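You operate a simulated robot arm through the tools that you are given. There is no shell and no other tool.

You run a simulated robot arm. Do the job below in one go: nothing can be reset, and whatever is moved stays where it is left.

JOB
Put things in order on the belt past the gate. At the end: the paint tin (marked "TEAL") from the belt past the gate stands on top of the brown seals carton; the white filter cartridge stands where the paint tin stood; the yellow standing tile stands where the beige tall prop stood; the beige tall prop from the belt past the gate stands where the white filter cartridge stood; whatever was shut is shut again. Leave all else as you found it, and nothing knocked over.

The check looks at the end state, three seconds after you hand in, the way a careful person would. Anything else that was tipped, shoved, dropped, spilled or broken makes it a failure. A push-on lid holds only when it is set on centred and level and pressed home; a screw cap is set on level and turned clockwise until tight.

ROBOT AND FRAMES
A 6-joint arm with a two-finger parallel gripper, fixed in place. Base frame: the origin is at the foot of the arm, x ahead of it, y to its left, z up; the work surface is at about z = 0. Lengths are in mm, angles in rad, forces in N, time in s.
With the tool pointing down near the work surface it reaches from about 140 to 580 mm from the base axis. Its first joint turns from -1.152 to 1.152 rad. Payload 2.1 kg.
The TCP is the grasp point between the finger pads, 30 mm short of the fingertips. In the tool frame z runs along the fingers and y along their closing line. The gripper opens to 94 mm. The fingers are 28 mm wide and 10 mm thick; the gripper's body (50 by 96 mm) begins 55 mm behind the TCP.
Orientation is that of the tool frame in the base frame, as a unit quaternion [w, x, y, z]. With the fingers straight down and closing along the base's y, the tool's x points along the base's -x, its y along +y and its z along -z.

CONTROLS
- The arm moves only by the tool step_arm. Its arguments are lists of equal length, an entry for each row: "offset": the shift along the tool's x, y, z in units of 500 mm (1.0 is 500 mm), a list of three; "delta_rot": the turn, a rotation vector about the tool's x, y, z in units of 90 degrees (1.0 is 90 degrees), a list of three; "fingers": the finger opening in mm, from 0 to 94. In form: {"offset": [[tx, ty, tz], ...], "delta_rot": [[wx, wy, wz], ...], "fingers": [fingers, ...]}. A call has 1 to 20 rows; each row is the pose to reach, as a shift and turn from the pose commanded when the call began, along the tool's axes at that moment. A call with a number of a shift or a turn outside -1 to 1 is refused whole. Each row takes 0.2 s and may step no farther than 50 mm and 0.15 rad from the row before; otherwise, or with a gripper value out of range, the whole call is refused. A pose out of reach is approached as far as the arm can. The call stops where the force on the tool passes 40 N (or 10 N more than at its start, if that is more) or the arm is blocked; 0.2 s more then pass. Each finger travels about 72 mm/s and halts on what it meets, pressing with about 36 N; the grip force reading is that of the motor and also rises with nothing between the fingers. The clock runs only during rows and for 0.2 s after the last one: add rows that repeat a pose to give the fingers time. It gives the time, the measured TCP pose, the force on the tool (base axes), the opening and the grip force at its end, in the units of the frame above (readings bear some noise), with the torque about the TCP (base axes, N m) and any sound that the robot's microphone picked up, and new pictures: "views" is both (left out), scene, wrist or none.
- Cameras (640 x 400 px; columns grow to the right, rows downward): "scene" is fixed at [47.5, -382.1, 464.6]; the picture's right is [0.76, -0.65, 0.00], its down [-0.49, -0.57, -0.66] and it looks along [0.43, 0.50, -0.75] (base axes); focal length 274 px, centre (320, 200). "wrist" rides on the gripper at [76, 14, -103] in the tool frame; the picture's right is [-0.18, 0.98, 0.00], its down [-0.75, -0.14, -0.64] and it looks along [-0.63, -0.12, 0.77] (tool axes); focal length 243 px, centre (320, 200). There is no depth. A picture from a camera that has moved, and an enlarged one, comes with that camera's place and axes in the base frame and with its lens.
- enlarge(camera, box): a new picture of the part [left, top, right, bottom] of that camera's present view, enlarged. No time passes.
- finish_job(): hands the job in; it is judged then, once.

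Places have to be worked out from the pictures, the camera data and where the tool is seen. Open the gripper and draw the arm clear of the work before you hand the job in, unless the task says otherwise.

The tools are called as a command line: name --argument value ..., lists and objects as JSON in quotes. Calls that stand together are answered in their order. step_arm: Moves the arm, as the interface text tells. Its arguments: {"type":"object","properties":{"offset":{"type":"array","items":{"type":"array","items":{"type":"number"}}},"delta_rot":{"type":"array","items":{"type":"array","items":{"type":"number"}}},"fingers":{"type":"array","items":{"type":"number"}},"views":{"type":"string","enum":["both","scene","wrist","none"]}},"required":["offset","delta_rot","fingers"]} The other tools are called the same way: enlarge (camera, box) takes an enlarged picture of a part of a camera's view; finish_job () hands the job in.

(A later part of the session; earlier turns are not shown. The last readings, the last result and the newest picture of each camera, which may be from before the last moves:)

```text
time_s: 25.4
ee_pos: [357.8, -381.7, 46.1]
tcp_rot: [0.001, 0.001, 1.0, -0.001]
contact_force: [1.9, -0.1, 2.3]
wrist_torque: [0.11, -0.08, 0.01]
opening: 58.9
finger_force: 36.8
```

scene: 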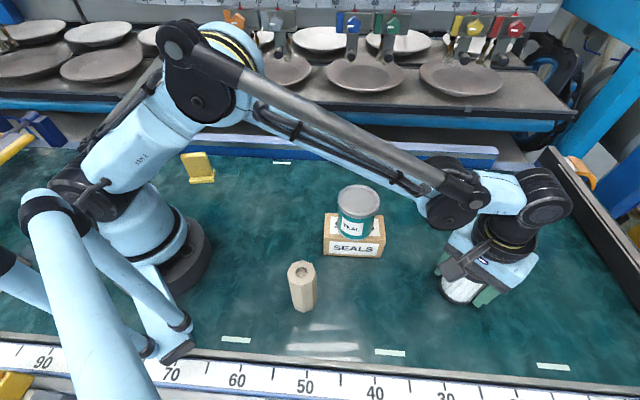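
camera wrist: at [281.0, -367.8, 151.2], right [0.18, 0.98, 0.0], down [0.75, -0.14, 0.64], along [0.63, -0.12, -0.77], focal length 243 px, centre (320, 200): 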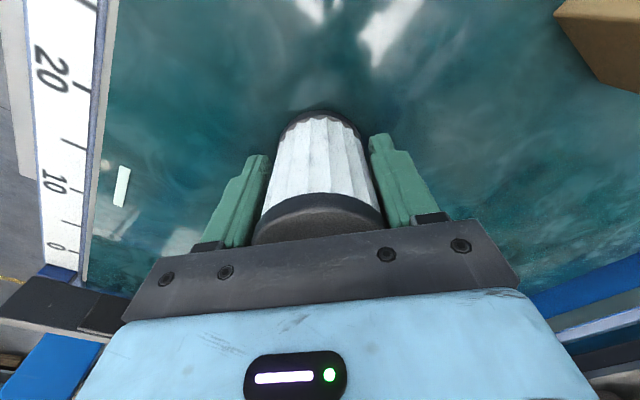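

The first touch shows: the force went from -1.6 to +2.3 N, so the cartridge is on the belt. I'll open the fingers.

step_arm --offset '[[0, 0, 0], [0, 0, 0], [0, 0, 0], [0, 0, 0], [0, 0, 0]]' --delta_rot '[[0, 0, 0], [0, 0, 0], [0, 0, 0], [0, 0, 0], [0, 0, 0]]' --fingers '[60, 70, 80, 94, 94]' --views "both"

```text
time_s: 26.6
ee_pos: [358.1, -382.0, 45.9]
tcp_rot: [0.0, 0.0, 1.0, -0.001]
contact_force: [0.2, 0.9, -1.1]
wrist_torque: [-0.03, 0.01, -0.02]
opening: 94.0
finger_force: 0.1
camera wrist: at [280.6, -367.3, 148.1], right [0.18, 0.98, 0.0], down [0.75, -0.14, 0.64], along [0.63, -0.12, -0.77], focal length 243 px, centre (320, 200)
```

scene: 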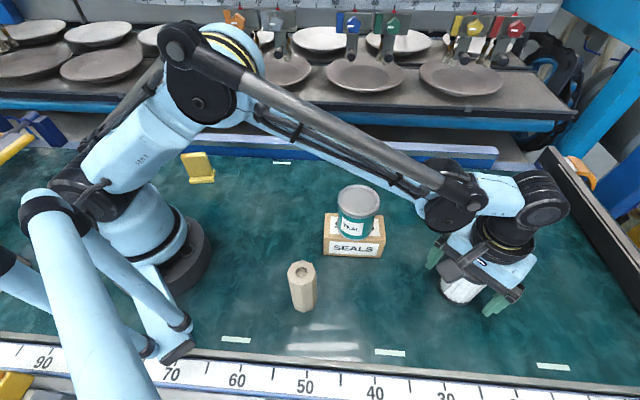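
wrist: 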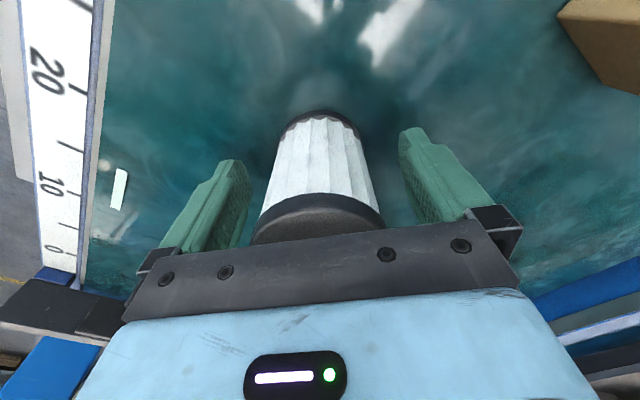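

The cartridge stands free. I'll raise the arm and move above the beige prop near (146,-227).

step_arm --offset '[[0, 0, -0.03], [0, 0, -0.12], [0, 0, -0.21], [0, 0, -0.3], [0, 0, -0.4], [0.06, 0.044, -0.41], [0.13, 0.095, -0.41], [0.2, 0.147, -0.41], [0.27, 0.198, -0.41], [0.34, 0.249, -0.41], [0.42, 0.308, -0.41], [0.42, 0.308, -0.41]]' --delta_rot '[[0, 0, 0], [0, 0, 0], [0, 0, 0], [0, 0, 0], [0, 0, 0], [0, 0, 0], [0, 0, 0], [0, 0, 0], [0, 0, 0], [0, 0, 0], [0, 0, 0], [0, 0, 0]]' --fingers '[94, 94, 94, 94, 94, 94, 94, 94, 94, 94, 94, 94]' --views "both"

enlarge --camera "wrist" --box '[240, 40, 400, 140]'

enlarge --camera "scene" --box '[250, 240, 370, 330]'

enlarge --camera "scene" --box '[400, 220, 560, 320]'

```text
time_s: 29.2
ee_pos: [147.5, -227.3, 251.1]
tcp_rot: [0.001, 0.0, 1.0, -0.001]
contact_force: [0.5, 0.2, 0.1]
wrist_torque: [0.0, -0.05, 0.02]
opening: 94.1
finger_force: 0.0
camera wrist: at [69.8, -213.1, 353.4], right [0.18, 0.98, 0.0], down [0.75, -0.14, 0.64], along [0.63, -0.12, -0.77], focal length 243 px, centre (320, 200)
```

scene: 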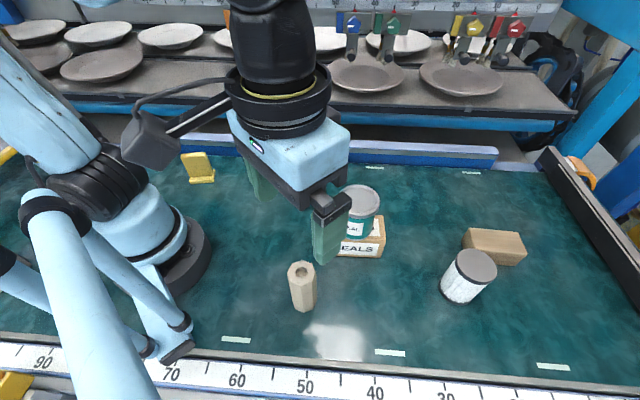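
wrist: 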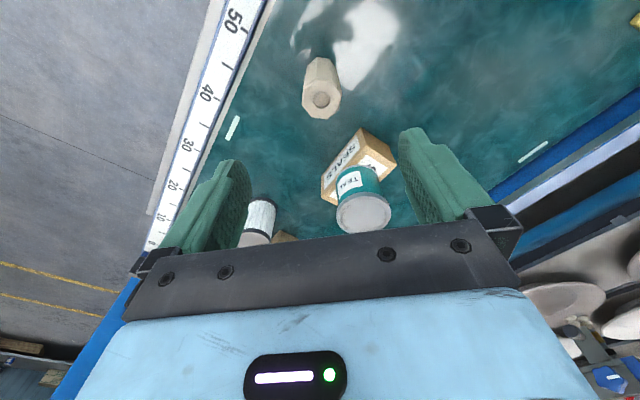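

```text
4.00 times, centred on (320, 90) of wrist
camera zoom: at [69.8, -213.1, 353.4], right [0.18, 0.98, 0.0], down [0.75, -0.14, 0.64], along [0.63, -0.12, -0.77], focal length 970 px, centre (320, 640)
```

zoom: 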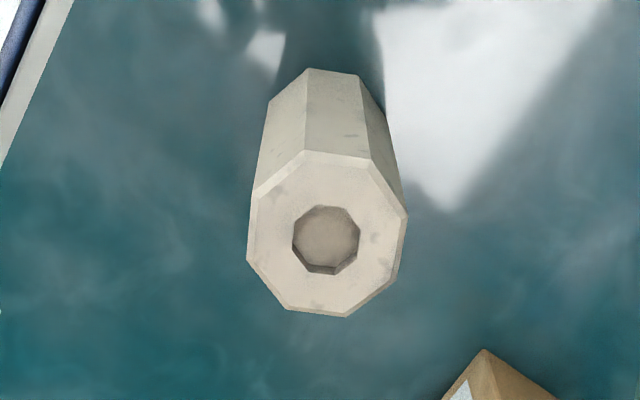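

```text
4.44 times, centred on (310, 285) of scene
camera zoom: at [47.5, -382.1, 464.6], right [0.76, -0.65, 0.0], down [-0.49, -0.57, -0.66], along [0.43, 0.5, -0.75], focal length 1216 px, centre (364, -178)
```

zoom: 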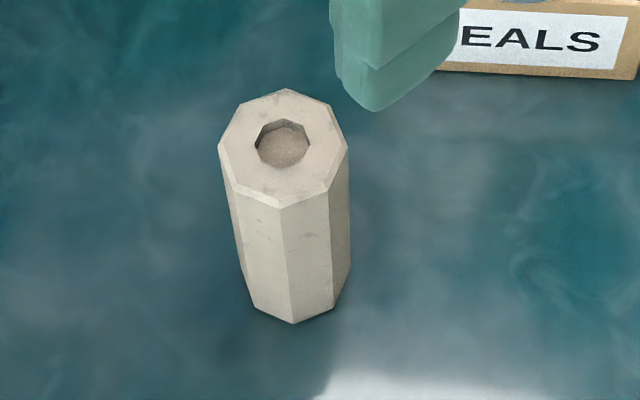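

```text
4.00 times, centred on (480, 270) of scene
camera zoom: at [47.5, -382.1, 464.6], right [0.76, -0.65, 0.0], down [-0.49, -0.57, -0.66], along [0.43, 0.5, -0.75], focal length 1095 px, centre (-320, -80)
```

zoom: 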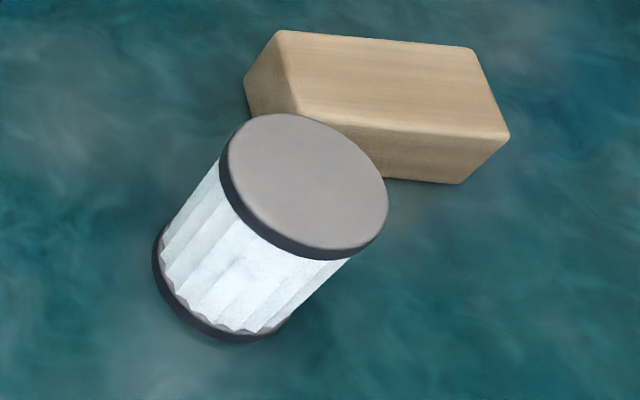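

The cartridge stands well at the tin's spot. The prop is an octagon centred at (147.6,-226.7), about 101 tall and 39 across flats, with the nearest flat normal at about 72°. I'll turn the gripper -18° about the vertical to meet the flats and come down to just above it.

step_arm --offset '[[0, 0, 0.02], [0, 0, 0.06], [0, 0, 0.12], [0, 0, 0.18], [0, 0, 0.2], [0, 0, 0.2]]' --delta_rot '[[0, 0, 0.06], [0, 0, 0.12], [0, 0, 0.17], [0, 0, 0.197], [0, 0, 0.197], [0, 0, 0.197]]' --fingers '[94, 94, 94, 94, 94, 94]' --views "both"

enlarge --camera "wrist" --box '[240, 60, 400, 160]'

```text
time_s: 30.6
ee_pos: [148.2, -227.3, 150.5]
tcp_rot: [0.001, 0.155, 0.988, 0.0]
contact_force: [-0.4, -0.1, 1.0]
wrist_torque: [0.04, -0.02, 0.0]
opening: 94.0
finger_force: 0.0
camera wrist: at [78.8, -190.4, 252.2], right [0.48, 0.88, 0.0], down [0.67, -0.36, 0.64], along [0.57, -0.31, -0.77], focal length 243 px, centre (320, 200)
```

scene: 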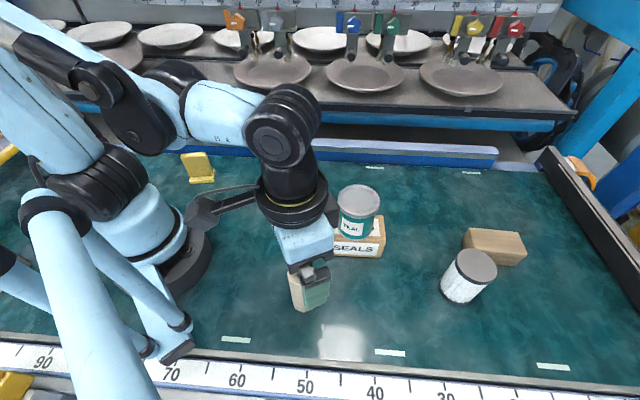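
wrist: 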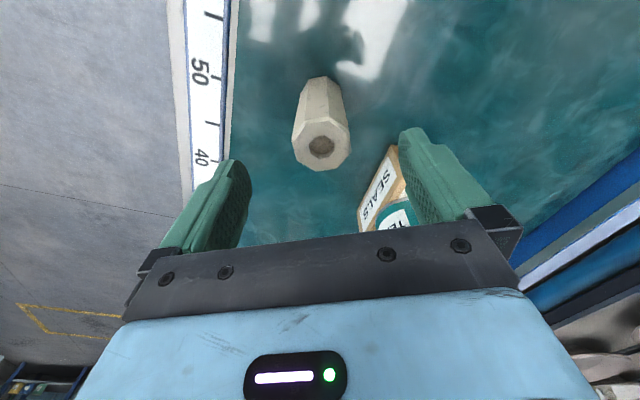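

```text
4.00 times, centred on (320, 110) of wrist
camera zoom: at [78.8, -190.4, 252.2], right [0.48, 0.88, 0.0], down [0.67, -0.36, 0.64], along [0.57, -0.31, -0.77], focal length 970 px, centre (320, 560)
```

zoom: 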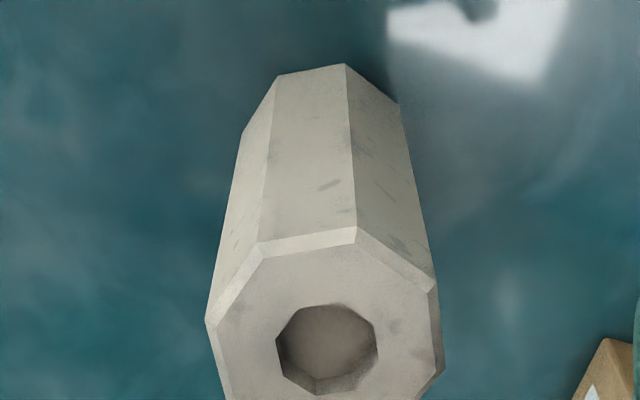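

The flats line up with the fingers to within 2°, and the prop centre is about 2 mm from the tool axis. I'll lower to z≈62.

step_arm --offset '[[0, 0, 0.06], [0, 0, 0.12], [0, 0, 0.16], [0, 0, 0.178], [0, 0, 0.178]]' --delta_rot '[[0, 0, 0], [0, 0, 0], [0, 0, 0], [0, 0, 0], [0, 0, 0]]' --fingers '[94, 94, 94, 94, 94]' --views "both"

```text
time_s: 31.8
ee_pos: [147.5, -227.1, 61.4]
tcp_rot: [0.001, 0.153, 0.988, 0.001]
contact_force: [-0.3, 0.8, 0.2]
wrist_torque: [-0.03, -0.01, 0.0]
opening: 93.9
finger_force: 0.0
camera wrist: at [78.8, -190.5, 163.5], right [0.47, 0.88, 0.0], down [0.67, -0.36, 0.64], along [0.57, -0.31, -0.77], focal length 243 px, centre (320, 200)
```

scene: 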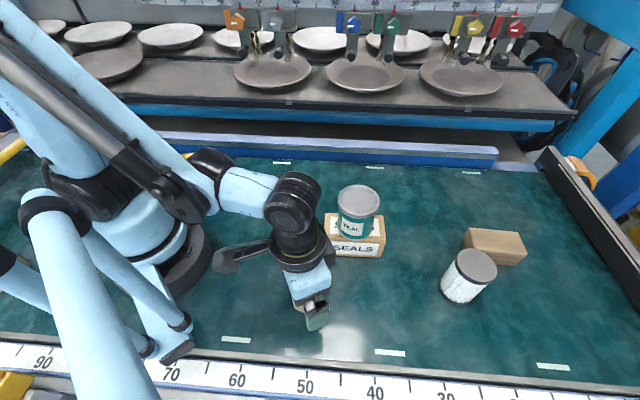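
wrist: 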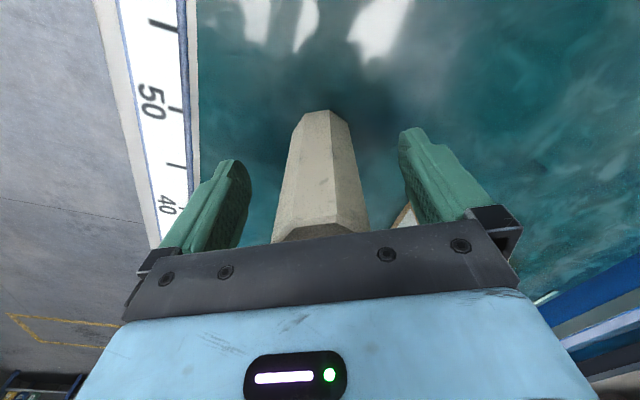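

Contact is still zero. Before closing I'll check how well the prop is centred between the fingers.

enlarge --camera "wrist" --box '[200, 90, 440, 240]'

```text
2.67 times, centred on (320, 165) of wrist
camera zoom: at [78.8, -190.5, 163.5], right [0.47, 0.88, 0.0], down [0.67, -0.36, 0.64], along [0.57, -0.31, -0.77], focal length 647 px, centre (320, 293)
```

zoom: 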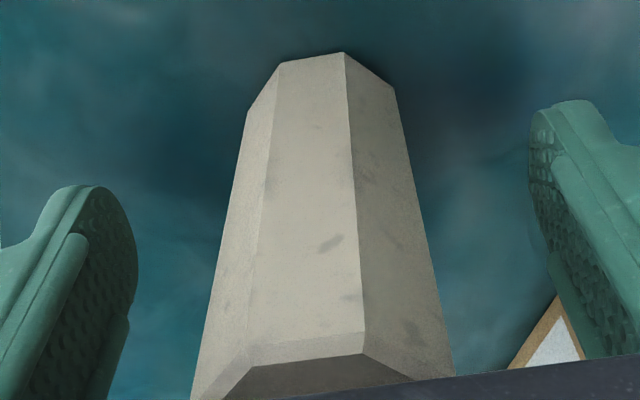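

The prop sits about 1.7 mm to the +y side of the tool centre. I'll shift by that amount and close gradually so it's gripped squarely.

step_arm --offset '[[0, 0.0034, 0], [0, 0.0034, 0], [0, 0.0034, 0], [0, 0.0034, 0], [0, 0.0034, 0], [0, 0.0034, 0], [0, 0.0034, 0]]' --delta_rot '[[0, 0, 0], [0, 0, 0], [0, 0, 0], [0, 0, 0], [0, 0, 0], [0, 0, 0], [0, 0, 0]]' --fingers '[80, 65, 50, 44, 38, 30, 30]' --views "both"

```text
time_s: 33.4
ee_pos: [148.3, -225.9, 62.1]
tcp_rot: [0.001, 0.154, 0.988, -0.001]
contact_force: [1.4, -2.0, 0.7]
wrist_torque: [-0.14, -0.02, 0.03]
opening: 39.1
finger_force: 36.7
camera wrist: at [79.2, -189.1, 163.8], right [0.47, 0.88, 0.0], down [0.67, -0.36, 0.64], along [0.57, -0.31, -0.77], focal length 243 px, centre (320, 200)
```

scene: 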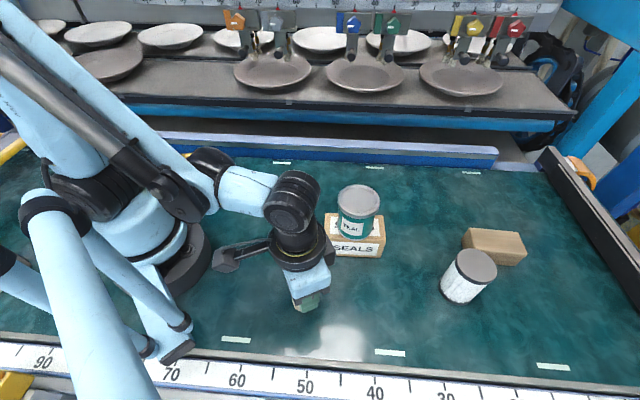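
wrist: 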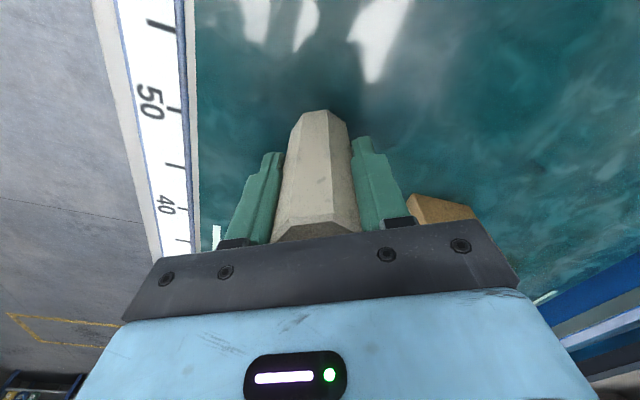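

The prop is gripped across its flats at 39 mm. I'll lift it straight up to clear the tin stack.

step_arm --offset '[[0, 0, -0.02], [0, 0, -0.06], [0, 0, -0.14], [0, 0, -0.22], [0, 0, -0.31], [0, 0, -0.4], [0, 0, -0.4]]' --delta_rot '[[0, 0, 0], [0, 0, 0], [0, 0, 0], [0, 0, 0], [0, 0, 0], [0, 0, 0], [0, 0, 0]]' --fingers '[30, 30, 30, 30, 30, 30, 30]' --views "both"

```text
time_s: 35.0
ee_pos: [147.0, -226.6, 261.7]
tcp_rot: [0.001, 0.154, 0.988, 0.0]
contact_force: [0.3, -0.1, -2.2]
wrist_torque: [-0.01, 0.02, -0.02]
opening: 39.1
finger_force: 36.3
camera wrist: at [79.7, -189.2, 364.5], right [0.47, 0.88, 0.0], down [0.67, -0.36, 0.64], along [0.57, -0.31, -0.77], focal length 243 px, centre (320, 200)
```

scene: 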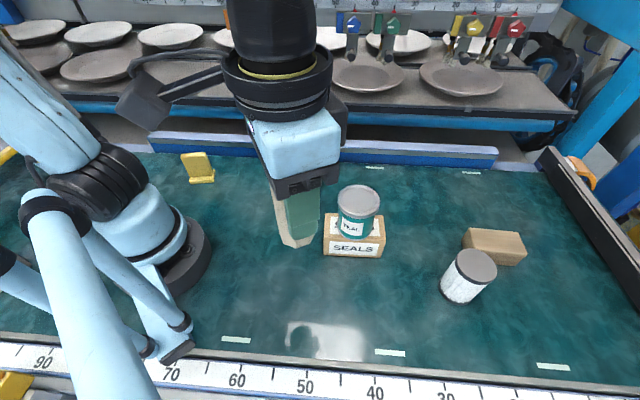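
wrist: 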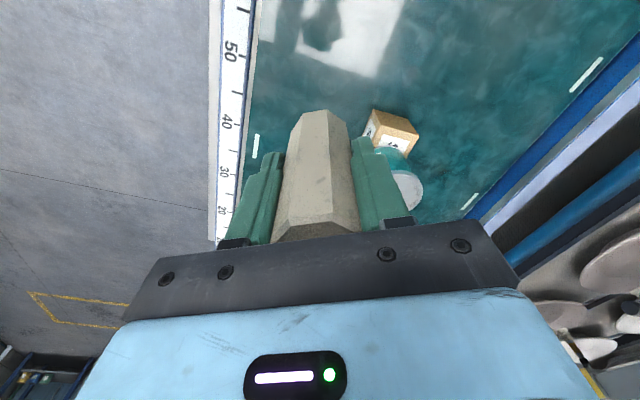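

The prop is held with its bottom at z≈200, well above the tin top at 125. I'll carry it level over to the cartridge's former spot at (441,-155).

step_arm --offset '[[-0.06, 0.0363, 0], [-0.14, 0.0848, 0], [-0.22, 0.1333, 0], [-0.3, 0.1817, 0], [-0.38, 0.2302, 0], [-0.46, 0.2786, 0], [-0.5164, 0.3128, 0], [-0.5164, 0.3128, 0]]' --delta_rot '[[0, 0, 0], [0, 0, 0], [0, 0, 0], [0, 0, 0], [0, 0, 0], [0, 0, 0], [0, 0, 0], [0, 0, 0]]' --fingers '[30, 30, 30, 30, 30, 30, 30, 30]' --views "both"

```text
time_s: 36.8
ee_pos: [441.3, -155.3, 262.5]
tcp_rot: [0.001, 0.155, 0.988, -0.001]
contact_force: [-0.1, 0.1, -1.8]
wrist_torque: [-0.01, 0.01, 0.0]
opening: 38.9
finger_force: 36.3
camera wrist: at [373.3, -117.2, 364.6], right [0.48, 0.88, 0.0], down [0.67, -0.36, 0.64], along [0.57, -0.31, -0.77], focal length 243 px, centre (320, 200)
```

scene: 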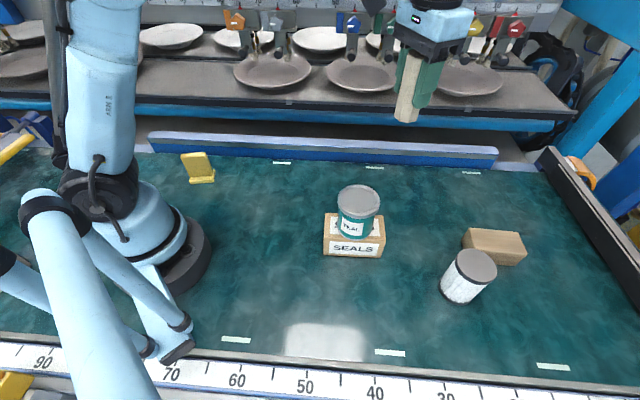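
wrist: 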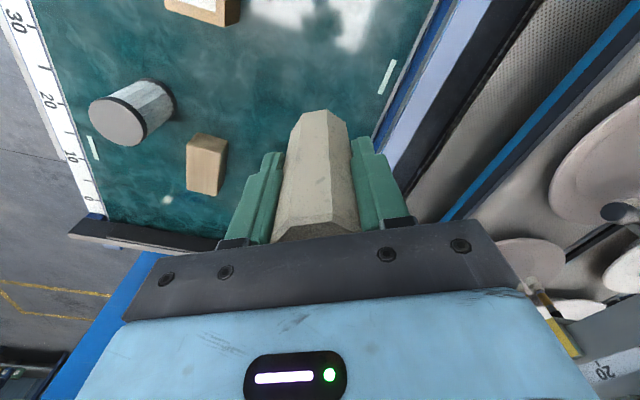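

It's over the spot. I'll lower it to a few millimetres above the belt.

step_arm --offset '[[0, 0, 0.08], [0, 0, 0.17], [0, 0, 0.26], [0, 0, 0.34], [0, 0, 0.38], [0, 0, 0.393], [0, 0, 0.393]]' --delta_rot '[[0, 0, 0], [0, 0, 0], [0, 0, 0], [0, 0, 0], [0, 0, 0], [0, 0, 0], [0, 0, 0]]' --fingers '[30, 30, 30, 30, 30, 30, 30]' --views "both"

enlarge --camera "scene" --box '[330, 130, 450, 210]'

```text
time_s: 38.4
ee_pos: [442.1, -155.9, 64.6]
tcp_rot: [0.001, 0.154, 0.988, -0.001]
contact_force: [0.4, 0.6, -1.7]
wrist_torque: [0.0, -0.02, 0.0]
opening: 38.5
finger_force: 36.0
camera wrist: at [373.3, -119.0, 167.7], right [0.47, 0.88, 0.0], down [0.67, -0.36, 0.64], along [0.57, -0.31, -0.77], focal length 243 px, centre (320, 200)
```

scene: 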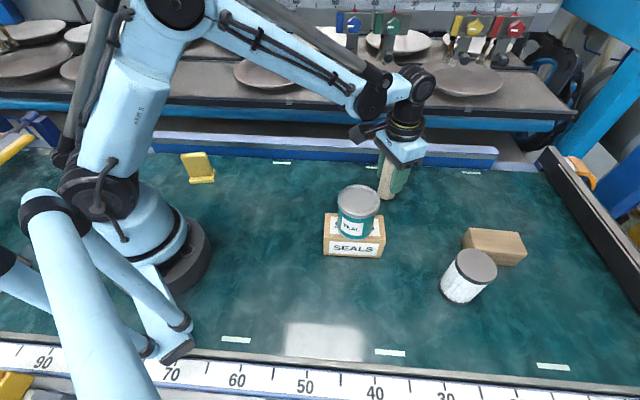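
wrist: 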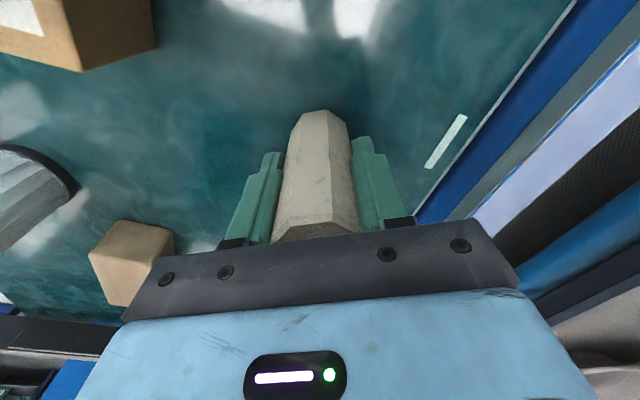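

```text
5.00 times, centred on (390, 170) of scene
camera zoom: at [47.5, -382.1, 464.6], right [0.76, -0.65, 0.0], down [-0.49, -0.57, -0.66], along [0.43, 0.5, -0.75], focal length 1368 px, centre (-30, 350)
```

zoom: 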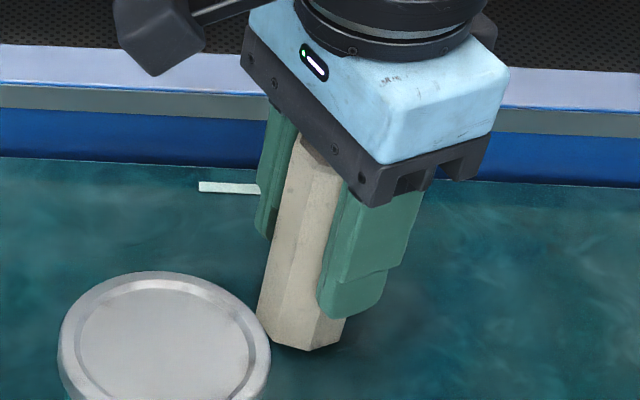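

The prop's base matches the cartridge's former base to within 2 mm. I'll do the final gentle lowering.

step_arm --offset '[[0, 0, 0.002], [0, 0, 0.004], [0, 0, 0.006], [0, 0, 0.006]]' --delta_rot '[[0, 0, 0], [0, 0, 0], [0, 0, 0], [0, 0, 0]]' --fingers '[30, 30, 30, 30]' --views "none"

```text
time_s: 39.4
ee_pos: [441.6, -155.2, 62.4]
tcp_rot: [0.001, 0.153, 0.988, 0.0]
contact_force: [-0.4, 1.2, -2.7]
wrist_torque: [-0.02, 0.01, 0.04]
opening: 38.8
finger_force: 35.9
```

step_arm --offset '[[0, 0, 0.001], [0, 0, 0.0015], [0, 0, 0.0015]]' --delta_rot '[[0, 0, 0], [0, 0, 0], [0, 0, 0]]' --fingers '[30, 30, 30]' --views "none"

```text
time_s: 40.2
ee_pos: [441.4, -155.6, 61.8]
tcp_rot: [0.001, 0.154, 0.988, 0.0]
contact_force: [0.1, 0.2, -3.1]
wrist_torque: [0.01, 0.03, 0.04]
opening: 39.0
finger_force: 36.1
```

No touch yet, so I'll keep lowering in half-millimetre steps.

step_arm --offset '[[0, 0, 0.001], [0, 0, 0.001], [0, 0, 0.001]]' --delta_rot '[[0, 0, 0], [0, 0, 0], [0, 0, 0]]' --fingers '[30, 30, 30]' --views "none"

```text
time_s: 41.0
ee_pos: [440.5, -155.2, 61.5]
tcp_rot: [0.001, 0.153, 0.988, 0.001]
contact_force: [1.3, -0.3, 0.4]
wrist_torque: [0.03, -0.05, 0.02]
opening: 38.7
finger_force: 36.0
```

The force has risen to about zero, so the prop is on the belt. I'll open slowly and evenly.

step_arm --offset '[[0, 0, 0], [0, 0, 0], [0, 0, 0], [0, 0, 0], [0, 0, 0], [0, 0, 0]]' --delta_rot '[[0, 0, 0], [0, 0, 0], [0, 0, 0], [0, 0, 0], [0, 0, 0], [0, 0, 0]]' --fingers '[40, 46, 58, 72, 90, 94]' --views "both"

```text
time_s: 42.4
ee_pos: [441.9, -155.0, 62.4]
tcp_rot: [0.001, 0.154, 0.988, 0.0]
contact_force: [0.9, 0.4, 0.5]
wrist_torque: [0.0, -0.07, 0.02]
opening: 94.0
finger_force: 0.0
camera wrist: at [372.7, -118.6, 163.7], right [0.47, 0.88, 0.0], down [0.67, -0.36, 0.64], along [0.57, -0.31, -0.77], focal length 243 px, centre (320, 200)
```

scene: 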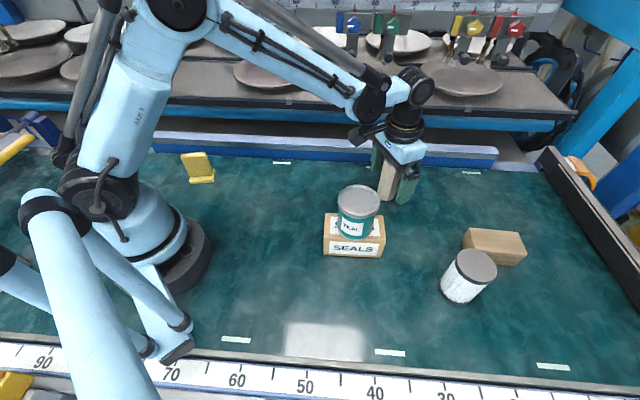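
wrist: 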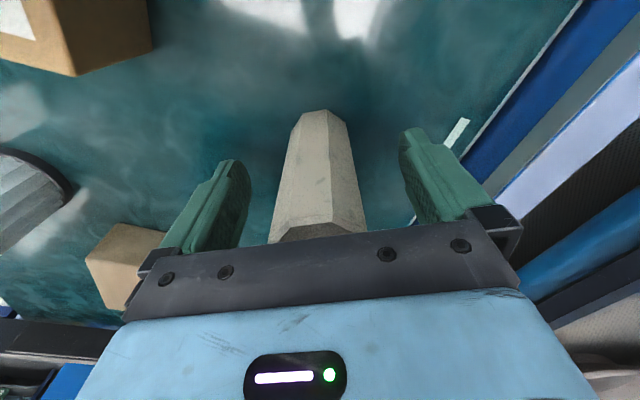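

The prop stands by itself. I'll lift straight up clear of it, then travel over to the yellow tile while turning the gripper toward the tile's thickness direction.

step_arm --offset '[[0, 0, -0.03], [0, 0, -0.1], [0, 0, -0.19], [0, 0, -0.28], [0, 0, -0.37], [0, 0, -0.39], [0, 0, -0.39]]' --delta_rot '[[0, 0, 0], [0, 0, 0], [0, 0, 0], [0, 0, 0], [0, 0, 0], [0, 0, 0], [0, 0, 0]]' --fingers '[94, 94, 94, 94, 94, 94, 94]' --views "both"

enlarge --camera "scene" --box '[330, 130, 450, 210]'

```text
time_s: 44.0
ee_pos: [442.3, -156.3, 257.3]
tcp_rot: [0.001, 0.154, 0.988, 0.0]
contact_force: [-0.3, 0.0, -0.3]
wrist_torque: [-0.01, 0.01, -0.01]
opening: 94.1
finger_force: 0.1
camera wrist: at [372.6, -118.5, 359.5], right [0.47, 0.88, 0.0], down [0.67, -0.36, 0.64], along [0.57, -0.31, -0.77], focal length 243 px, centre (320, 200)
```

scene: 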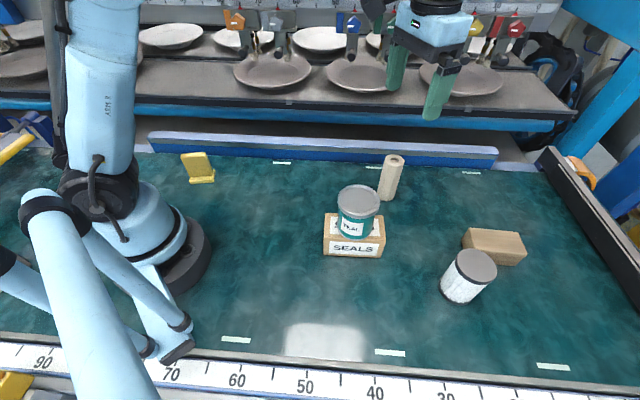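
wrist: 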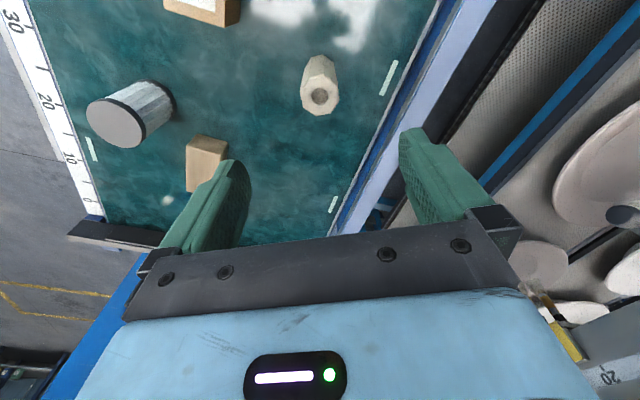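

```text
5.00 times, centred on (390, 170) of scene
camera zoom: at [47.5, -382.1, 464.6], right [0.76, -0.65, 0.0], down [-0.49, -0.57, -0.66], along [0.43, 0.5, -0.75], focal length 1368 px, centre (-30, 350)
```

zoom: 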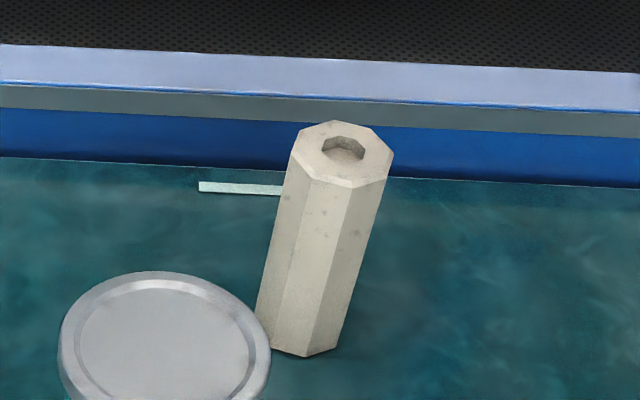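

The prop stands at the cartridge's former spot. I'll travel to above the tile near (142,164).

step_arm --offset '[[0.0762, 0.0426, 0], [0.1524, 0.0852, 0], [0.2286, 0.1278, 0], [0.3048, 0.1704, 0], [0.381, 0.213, 0], [0.4572, 0.2556, 0], [0.5334, 0.2982, 0], [0.6096, 0.3408, 0], [0.6858, 0.3834, 0], [0.762, 0.426, 0], [0.762, 0.426, 0]]' --delta_rot '[[0, 0, 0.02], [0, 0, 0.04], [0, 0, 0.06], [0, 0, 0.08], [0, 0, 0.1], [0, 0, 0.12], [0, 0, 0.14], [0, 0, 0.16], [0, 0, 0.18], [0, 0, 0.198], [0, 0, 0.198]]' --fingers '[94, 94, 94, 94, 94, 94, 94, 94, 94, 94, 94]' --views "both"

enlarge --camera "wrist" --box '[240, 40, 400, 140]'

```text
time_s: 46.4
ee_pos: [142.6, 163.5, 254.7]
tcp_rot: [0.0, 0.305, 0.952, -0.001]
contact_force: [0.5, -0.3, -0.6]
wrist_torque: [-0.02, 0.03, -0.02]
opening: 93.9
finger_force: 0.0
camera wrist: at [88.4, 219.9, 357.1], right [0.72, 0.69, 0.0], down [0.53, -0.55, 0.64], along [0.45, -0.46, -0.77], focal length 243 px, centre (320, 200)
```

scene: 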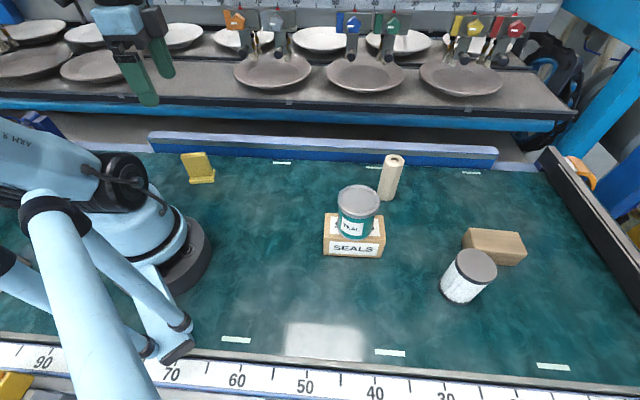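
wrist: 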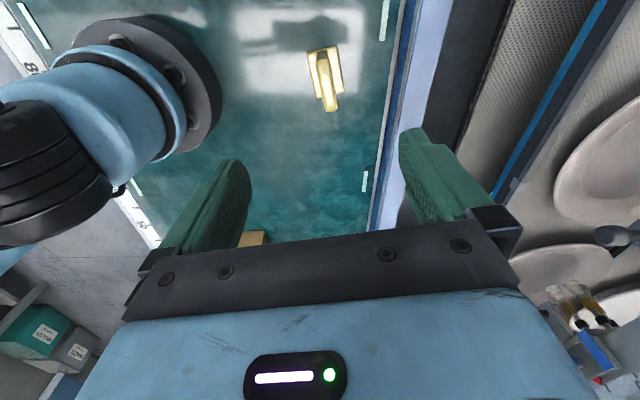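

```text
4.00 times, centred on (320, 90) of wrist
camera zoom: at [88.4, 219.9, 357.1], right [0.72, 0.69, 0.0], down [0.53, -0.55, 0.64], along [0.45, -0.46, -0.77], focal length 970 px, centre (320, 640)
```

zoom: 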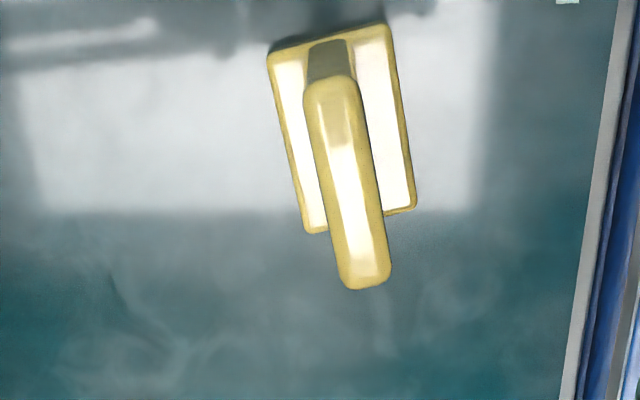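

The tile measures about (147,170), with its long axis near -34.5°. It has a 38 mm deep foot and a 14 mm thick upright about 75 tall, and the gripper is aligned to within 1°. I'll shift 8 mm along the tool's y and come down part way.

step_arm --offset '[[0, 0.0156, 0.06], [0, 0.0156, 0.13], [0, 0.0156, 0.19], [0, 0.0156, 0.232], [0, 0.0156, 0.232]]' --delta_rot '[[0, 0, 0], [0, 0, 0], [0, 0, 0], [0, 0, 0], [0, 0, 0]]' --fingers '[94, 94, 94, 80, 70]' --views "both"

enlarge --camera "wrist" --box '[220, 60, 420, 185]'

enlarge --camera "scene" --box '[130, 110, 260, 195]'

```text
time_s: 47.6
ee_pos: [147.6, 170.5, 138.9]
tcp_rot: [0.001, 0.305, 0.952, 0.001]
contact_force: [0.1, -0.3, 0.1]
wrist_torque: [-0.01, 0.0, 0.01]
opening: 70.1
finger_force: 0.1
camera wrist: at [93.9, 225.9, 241.3], right [0.72, 0.69, 0.0], down [0.53, -0.55, 0.64], along [0.45, -0.46, -0.77], focal length 243 px, centre (320, 200)
```

scene: 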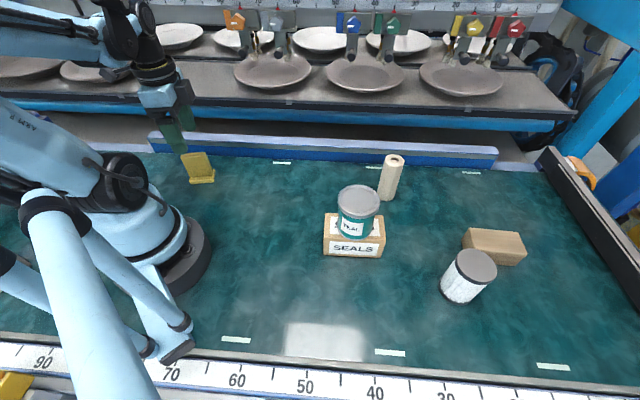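
wrist: 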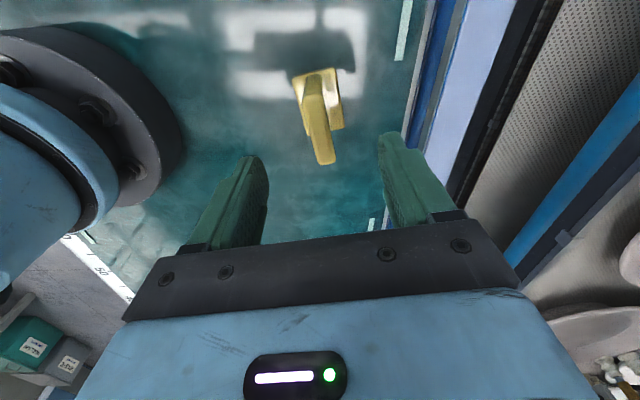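

```text
3.20 times, centred on (320, 122) of wrist
camera zoom: at [93.9, 225.9, 241.3], right [0.72, 0.69, 0.0], down [0.53, -0.55, 0.64], along [0.45, -0.46, -0.77], focal length 776 px, centre (320, 448)
```

zoom: 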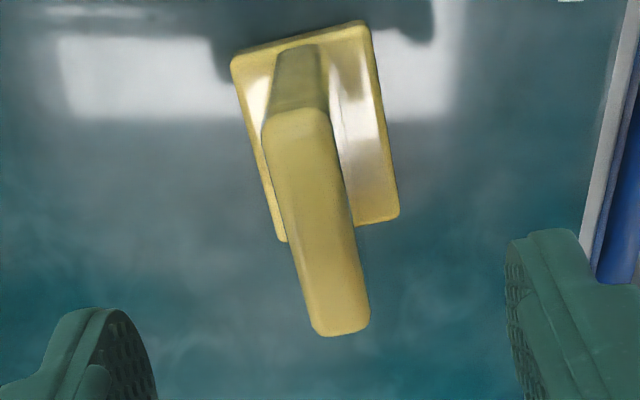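

```text
4.71 times, centred on (195, 152) of scene
camera zoom: at [47.5, -382.1, 464.6], right [0.76, -0.65, 0.0], down [-0.49, -0.57, -0.66], along [0.43, 0.5, -0.75], focal length 1288 px, centre (908, 424)
```

zoom: 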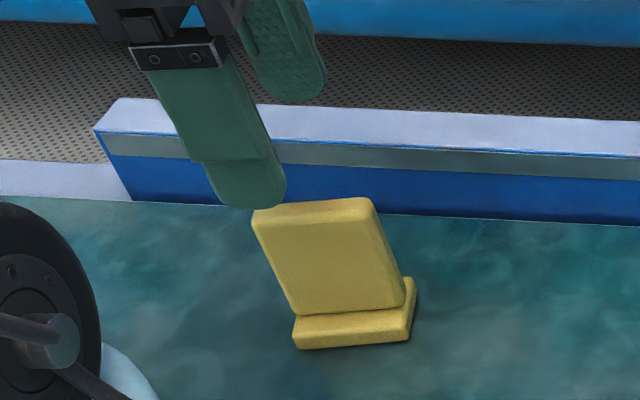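

The tile top is centred within 1–2 mm of the tool axis and the fingers are parallel to its faces. I'll lower to z≈55 so the tips stay above the foot.

step_arm --offset '[[0, 0, 0.06], [0, 0, 0.12], [0, 0, 0.155], [0, 0, 0.17], [0, 0, 0.17]]' --delta_rot '[[0, 0, 0], [0, 0, 0], [0, 0, 0], [0, 0, 0], [0, 0, 0]]' --fingers '[70, 70, 70, 70, 70]' --views "both"

enlarge --camera "wrist" --box '[200, 100, 440, 250]'

enlarge --camera "scene" --box '[130, 110, 260, 195]'

```text
time_s: 48.8
ee_pos: [148.1, 168.7, 54.0]
tcp_rot: [0.0, 0.306, 0.952, -0.001]
contact_force: [0.1, -0.1, 0.6]
wrist_torque: [-0.01, 0.0, 0.0]
opening: 69.9
finger_force: 0.2
camera wrist: at [93.5, 225.7, 156.4], right [0.72, 0.69, 0.0], down [0.53, -0.55, 0.64], along [0.45, -0.46, -0.77], focal length 243 px, centre (320, 200)
```

scene: 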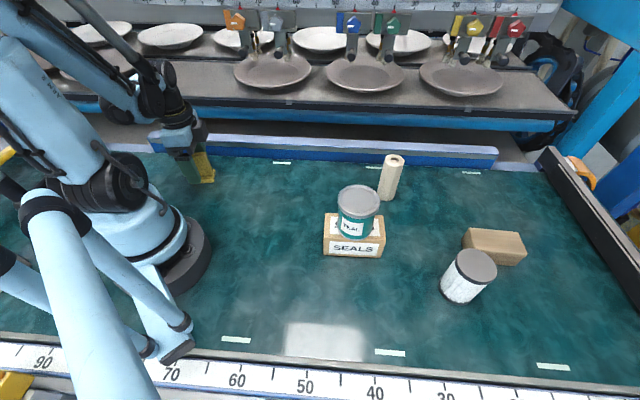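
wrist: 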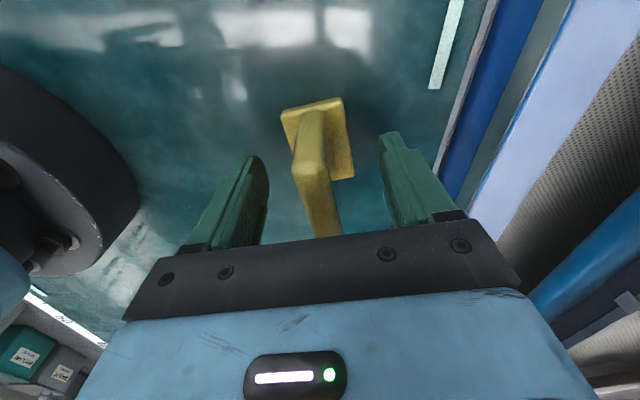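

```text
2.67 times, centred on (320, 175) of wrist
camera zoom: at [93.5, 225.7, 156.4], right [0.72, 0.69, 0.0], down [0.53, -0.55, 0.64], along [0.45, -0.46, -0.77], focal length 647 px, centre (320, 267)
```

zoom: 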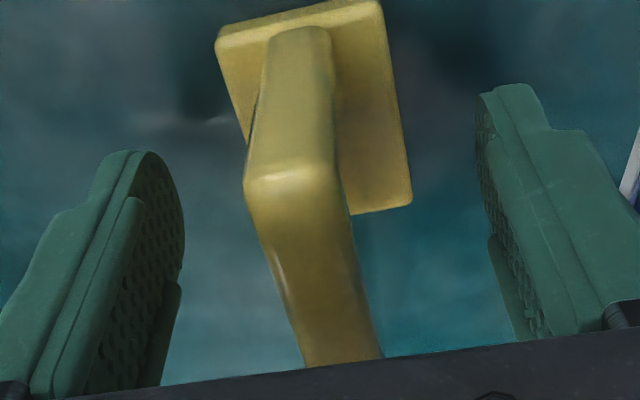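

```text
4.71 times, centred on (195, 152) of scene
camera zoom: at [47.5, -382.1, 464.6], right [0.76, -0.65, 0.0], down [-0.49, -0.57, -0.66], along [0.43, 0.5, -0.75], focal length 1288 px, centre (908, 424)
```

zoom: 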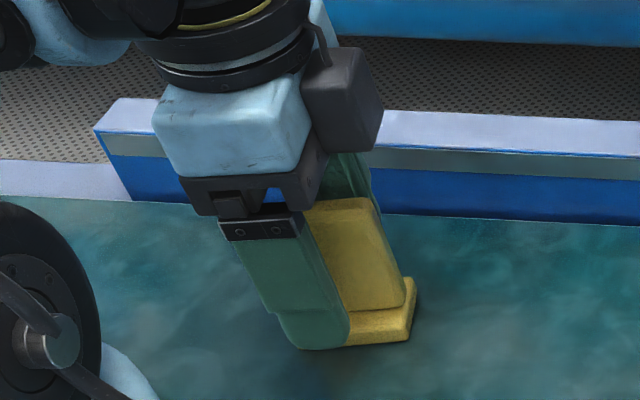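

The tile upright is centred between the fingers and the tips are above the foot. I'll close gradually on it.

step_arm --offset '[[0, 0, 0], [0, 0, 0], [0, 0, 0], [0, 0, 0], [0, 0, 0], [0, 0, 0], [0, 0, 0]]' --delta_rot '[[0, 0, 0], [0, 0, 0], [0, 0, 0], [0, 0, 0], [0, 0, 0], [0, 0, 0], [0, 0, 0]]' --fingers '[50, 32, 22, 16, 10, 4, 4]' --views "both"

enlarge --camera "scene" --box '[130, 110, 260, 195]'

```text
time_s: 50.4
ee_pos: [148.2, 170.6, 54.1]
tcp_rot: [0.0, 0.305, 0.952, -0.001]
contact_force: [0.3, 1.0, 2.6]
wrist_torque: [0.08, 0.08, -0.03]
opening: 19.8
finger_force: 36.2
camera wrist: at [93.6, 225.8, 156.6], right [0.72, 0.69, 0.0], down [0.53, -0.55, 0.64], along [0.45, -0.46, -0.77], focal length 243 px, centre (320, 200)
```

scene: 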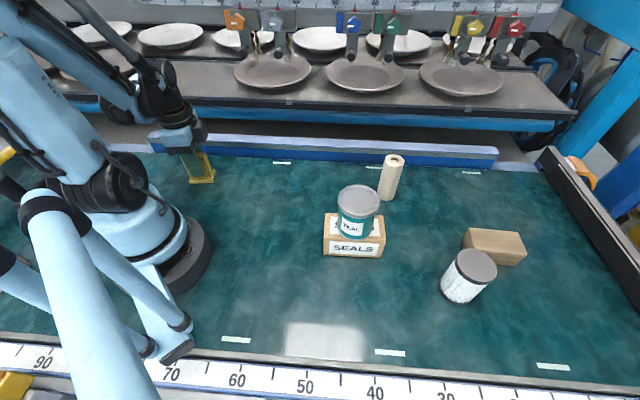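
wrist: 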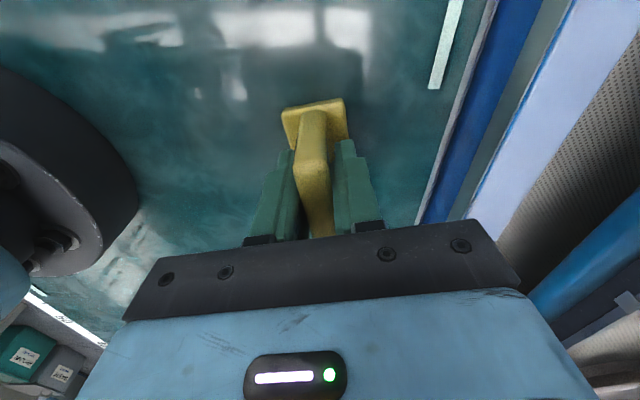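

```text
4.71 times, centred on (195, 152) of scene
camera zoom: at [47.5, -382.1, 464.6], right [0.76, -0.65, 0.0], down [-0.49, -0.57, -0.66], along [0.43, 0.5, -0.75], focal length 1288 px, centre (908, 424)
```

zoom: 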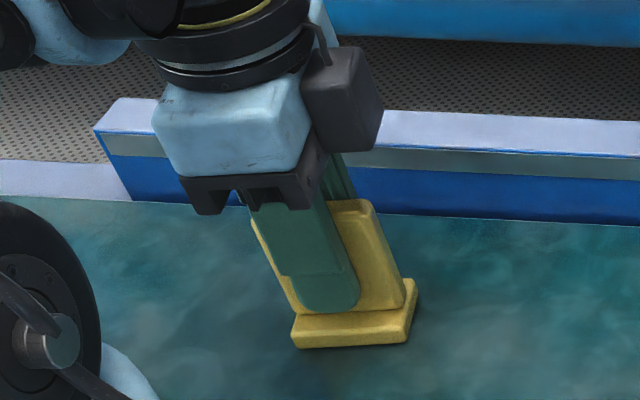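

The opening stopped at 19.8 mm, a bit more than expected, so I'll look closely at the grip.

enlarge --camera "wrist" --box '[240, 90, 400, 240]'

step_arm --offset '[[0, 0, 0], [0, 0, 0]]' --delta_rot '[[0, 0, 0], [0, 0, 0]]' --fingers '[4, 4]' --views "none"

```text
2.67 times, centred on (320, 165) of wrist
camera zoom: at [93.6, 225.8, 156.6], right [0.72, 0.69, 0.0], down [0.53, -0.55, 0.64], along [0.45, -0.46, -0.77], focal length 647 px, centre (320, 293)
```

zoom: 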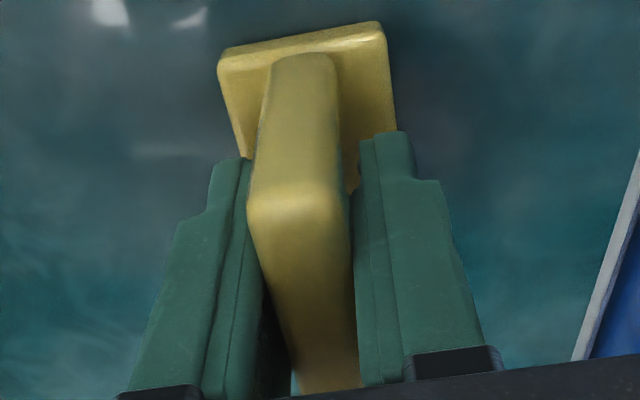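

```text
time_s: 51.0
ee_pos: [148.2, 170.3, 54.6]
tcp_rot: [0.001, 0.305, 0.952, 0.0]
contact_force: [0.0, 0.5, 1.4]
wrist_torque: [0.05, 0.07, 0.01]
opening: 19.7
finger_force: 35.9
```

enlarge --camera "wrist" --box '[280, 100, 360, 150]'

enlarge --camera "wrist" --box '[280, 140, 380, 240]'

enlarge --camera "scene" --box '[170, 140, 230, 190]'

```text
8.00 times, centred on (320, 125) of wrist
camera zoom: at [93.6, 225.8, 156.6], right [0.72, 0.69, 0.0], down [0.53, -0.55, 0.64], along [0.45, -0.46, -0.77], focal length 1941 px, centre (320, 800)
```

zoom: 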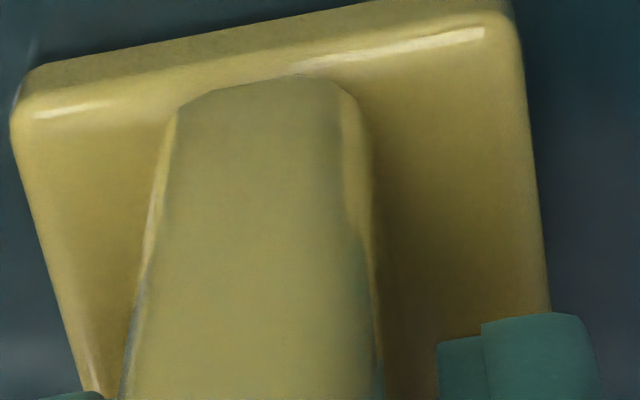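

```text
4.00 times, centred on (330, 190) of wrist
camera zoom: at [93.6, 225.8, 156.6], right [0.72, 0.69, 0.0], down [0.53, -0.55, 0.64], along [0.45, -0.46, -0.77], focal length 970 px, centre (280, 240)
```

zoom: 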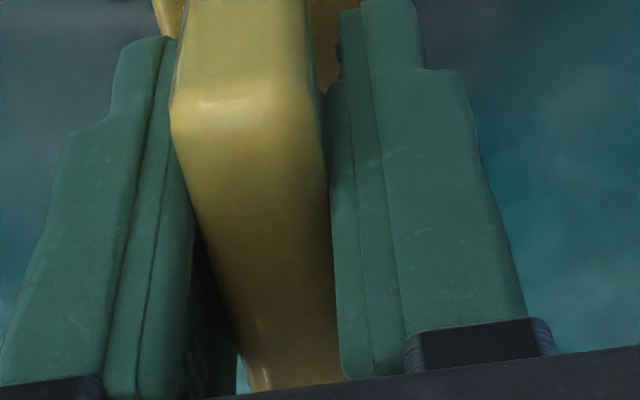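

```text
8.00 times, centred on (200, 165) of scene
camera zoom: at [47.5, -382.1, 464.6], right [0.76, -0.65, 0.0], down [-0.49, -0.57, -0.66], along [0.43, 0.5, -0.75], focal length 2189 px, centre (1280, 480)
```

zoom: 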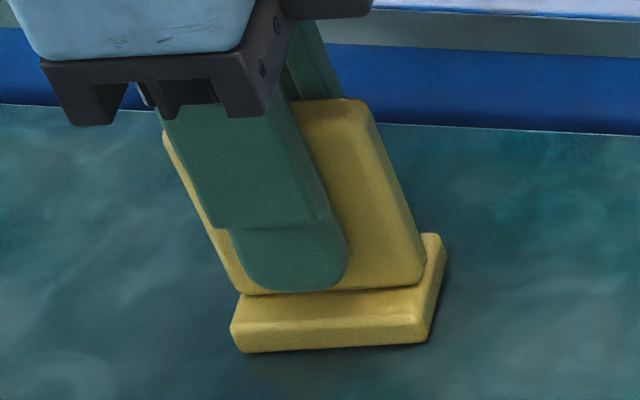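

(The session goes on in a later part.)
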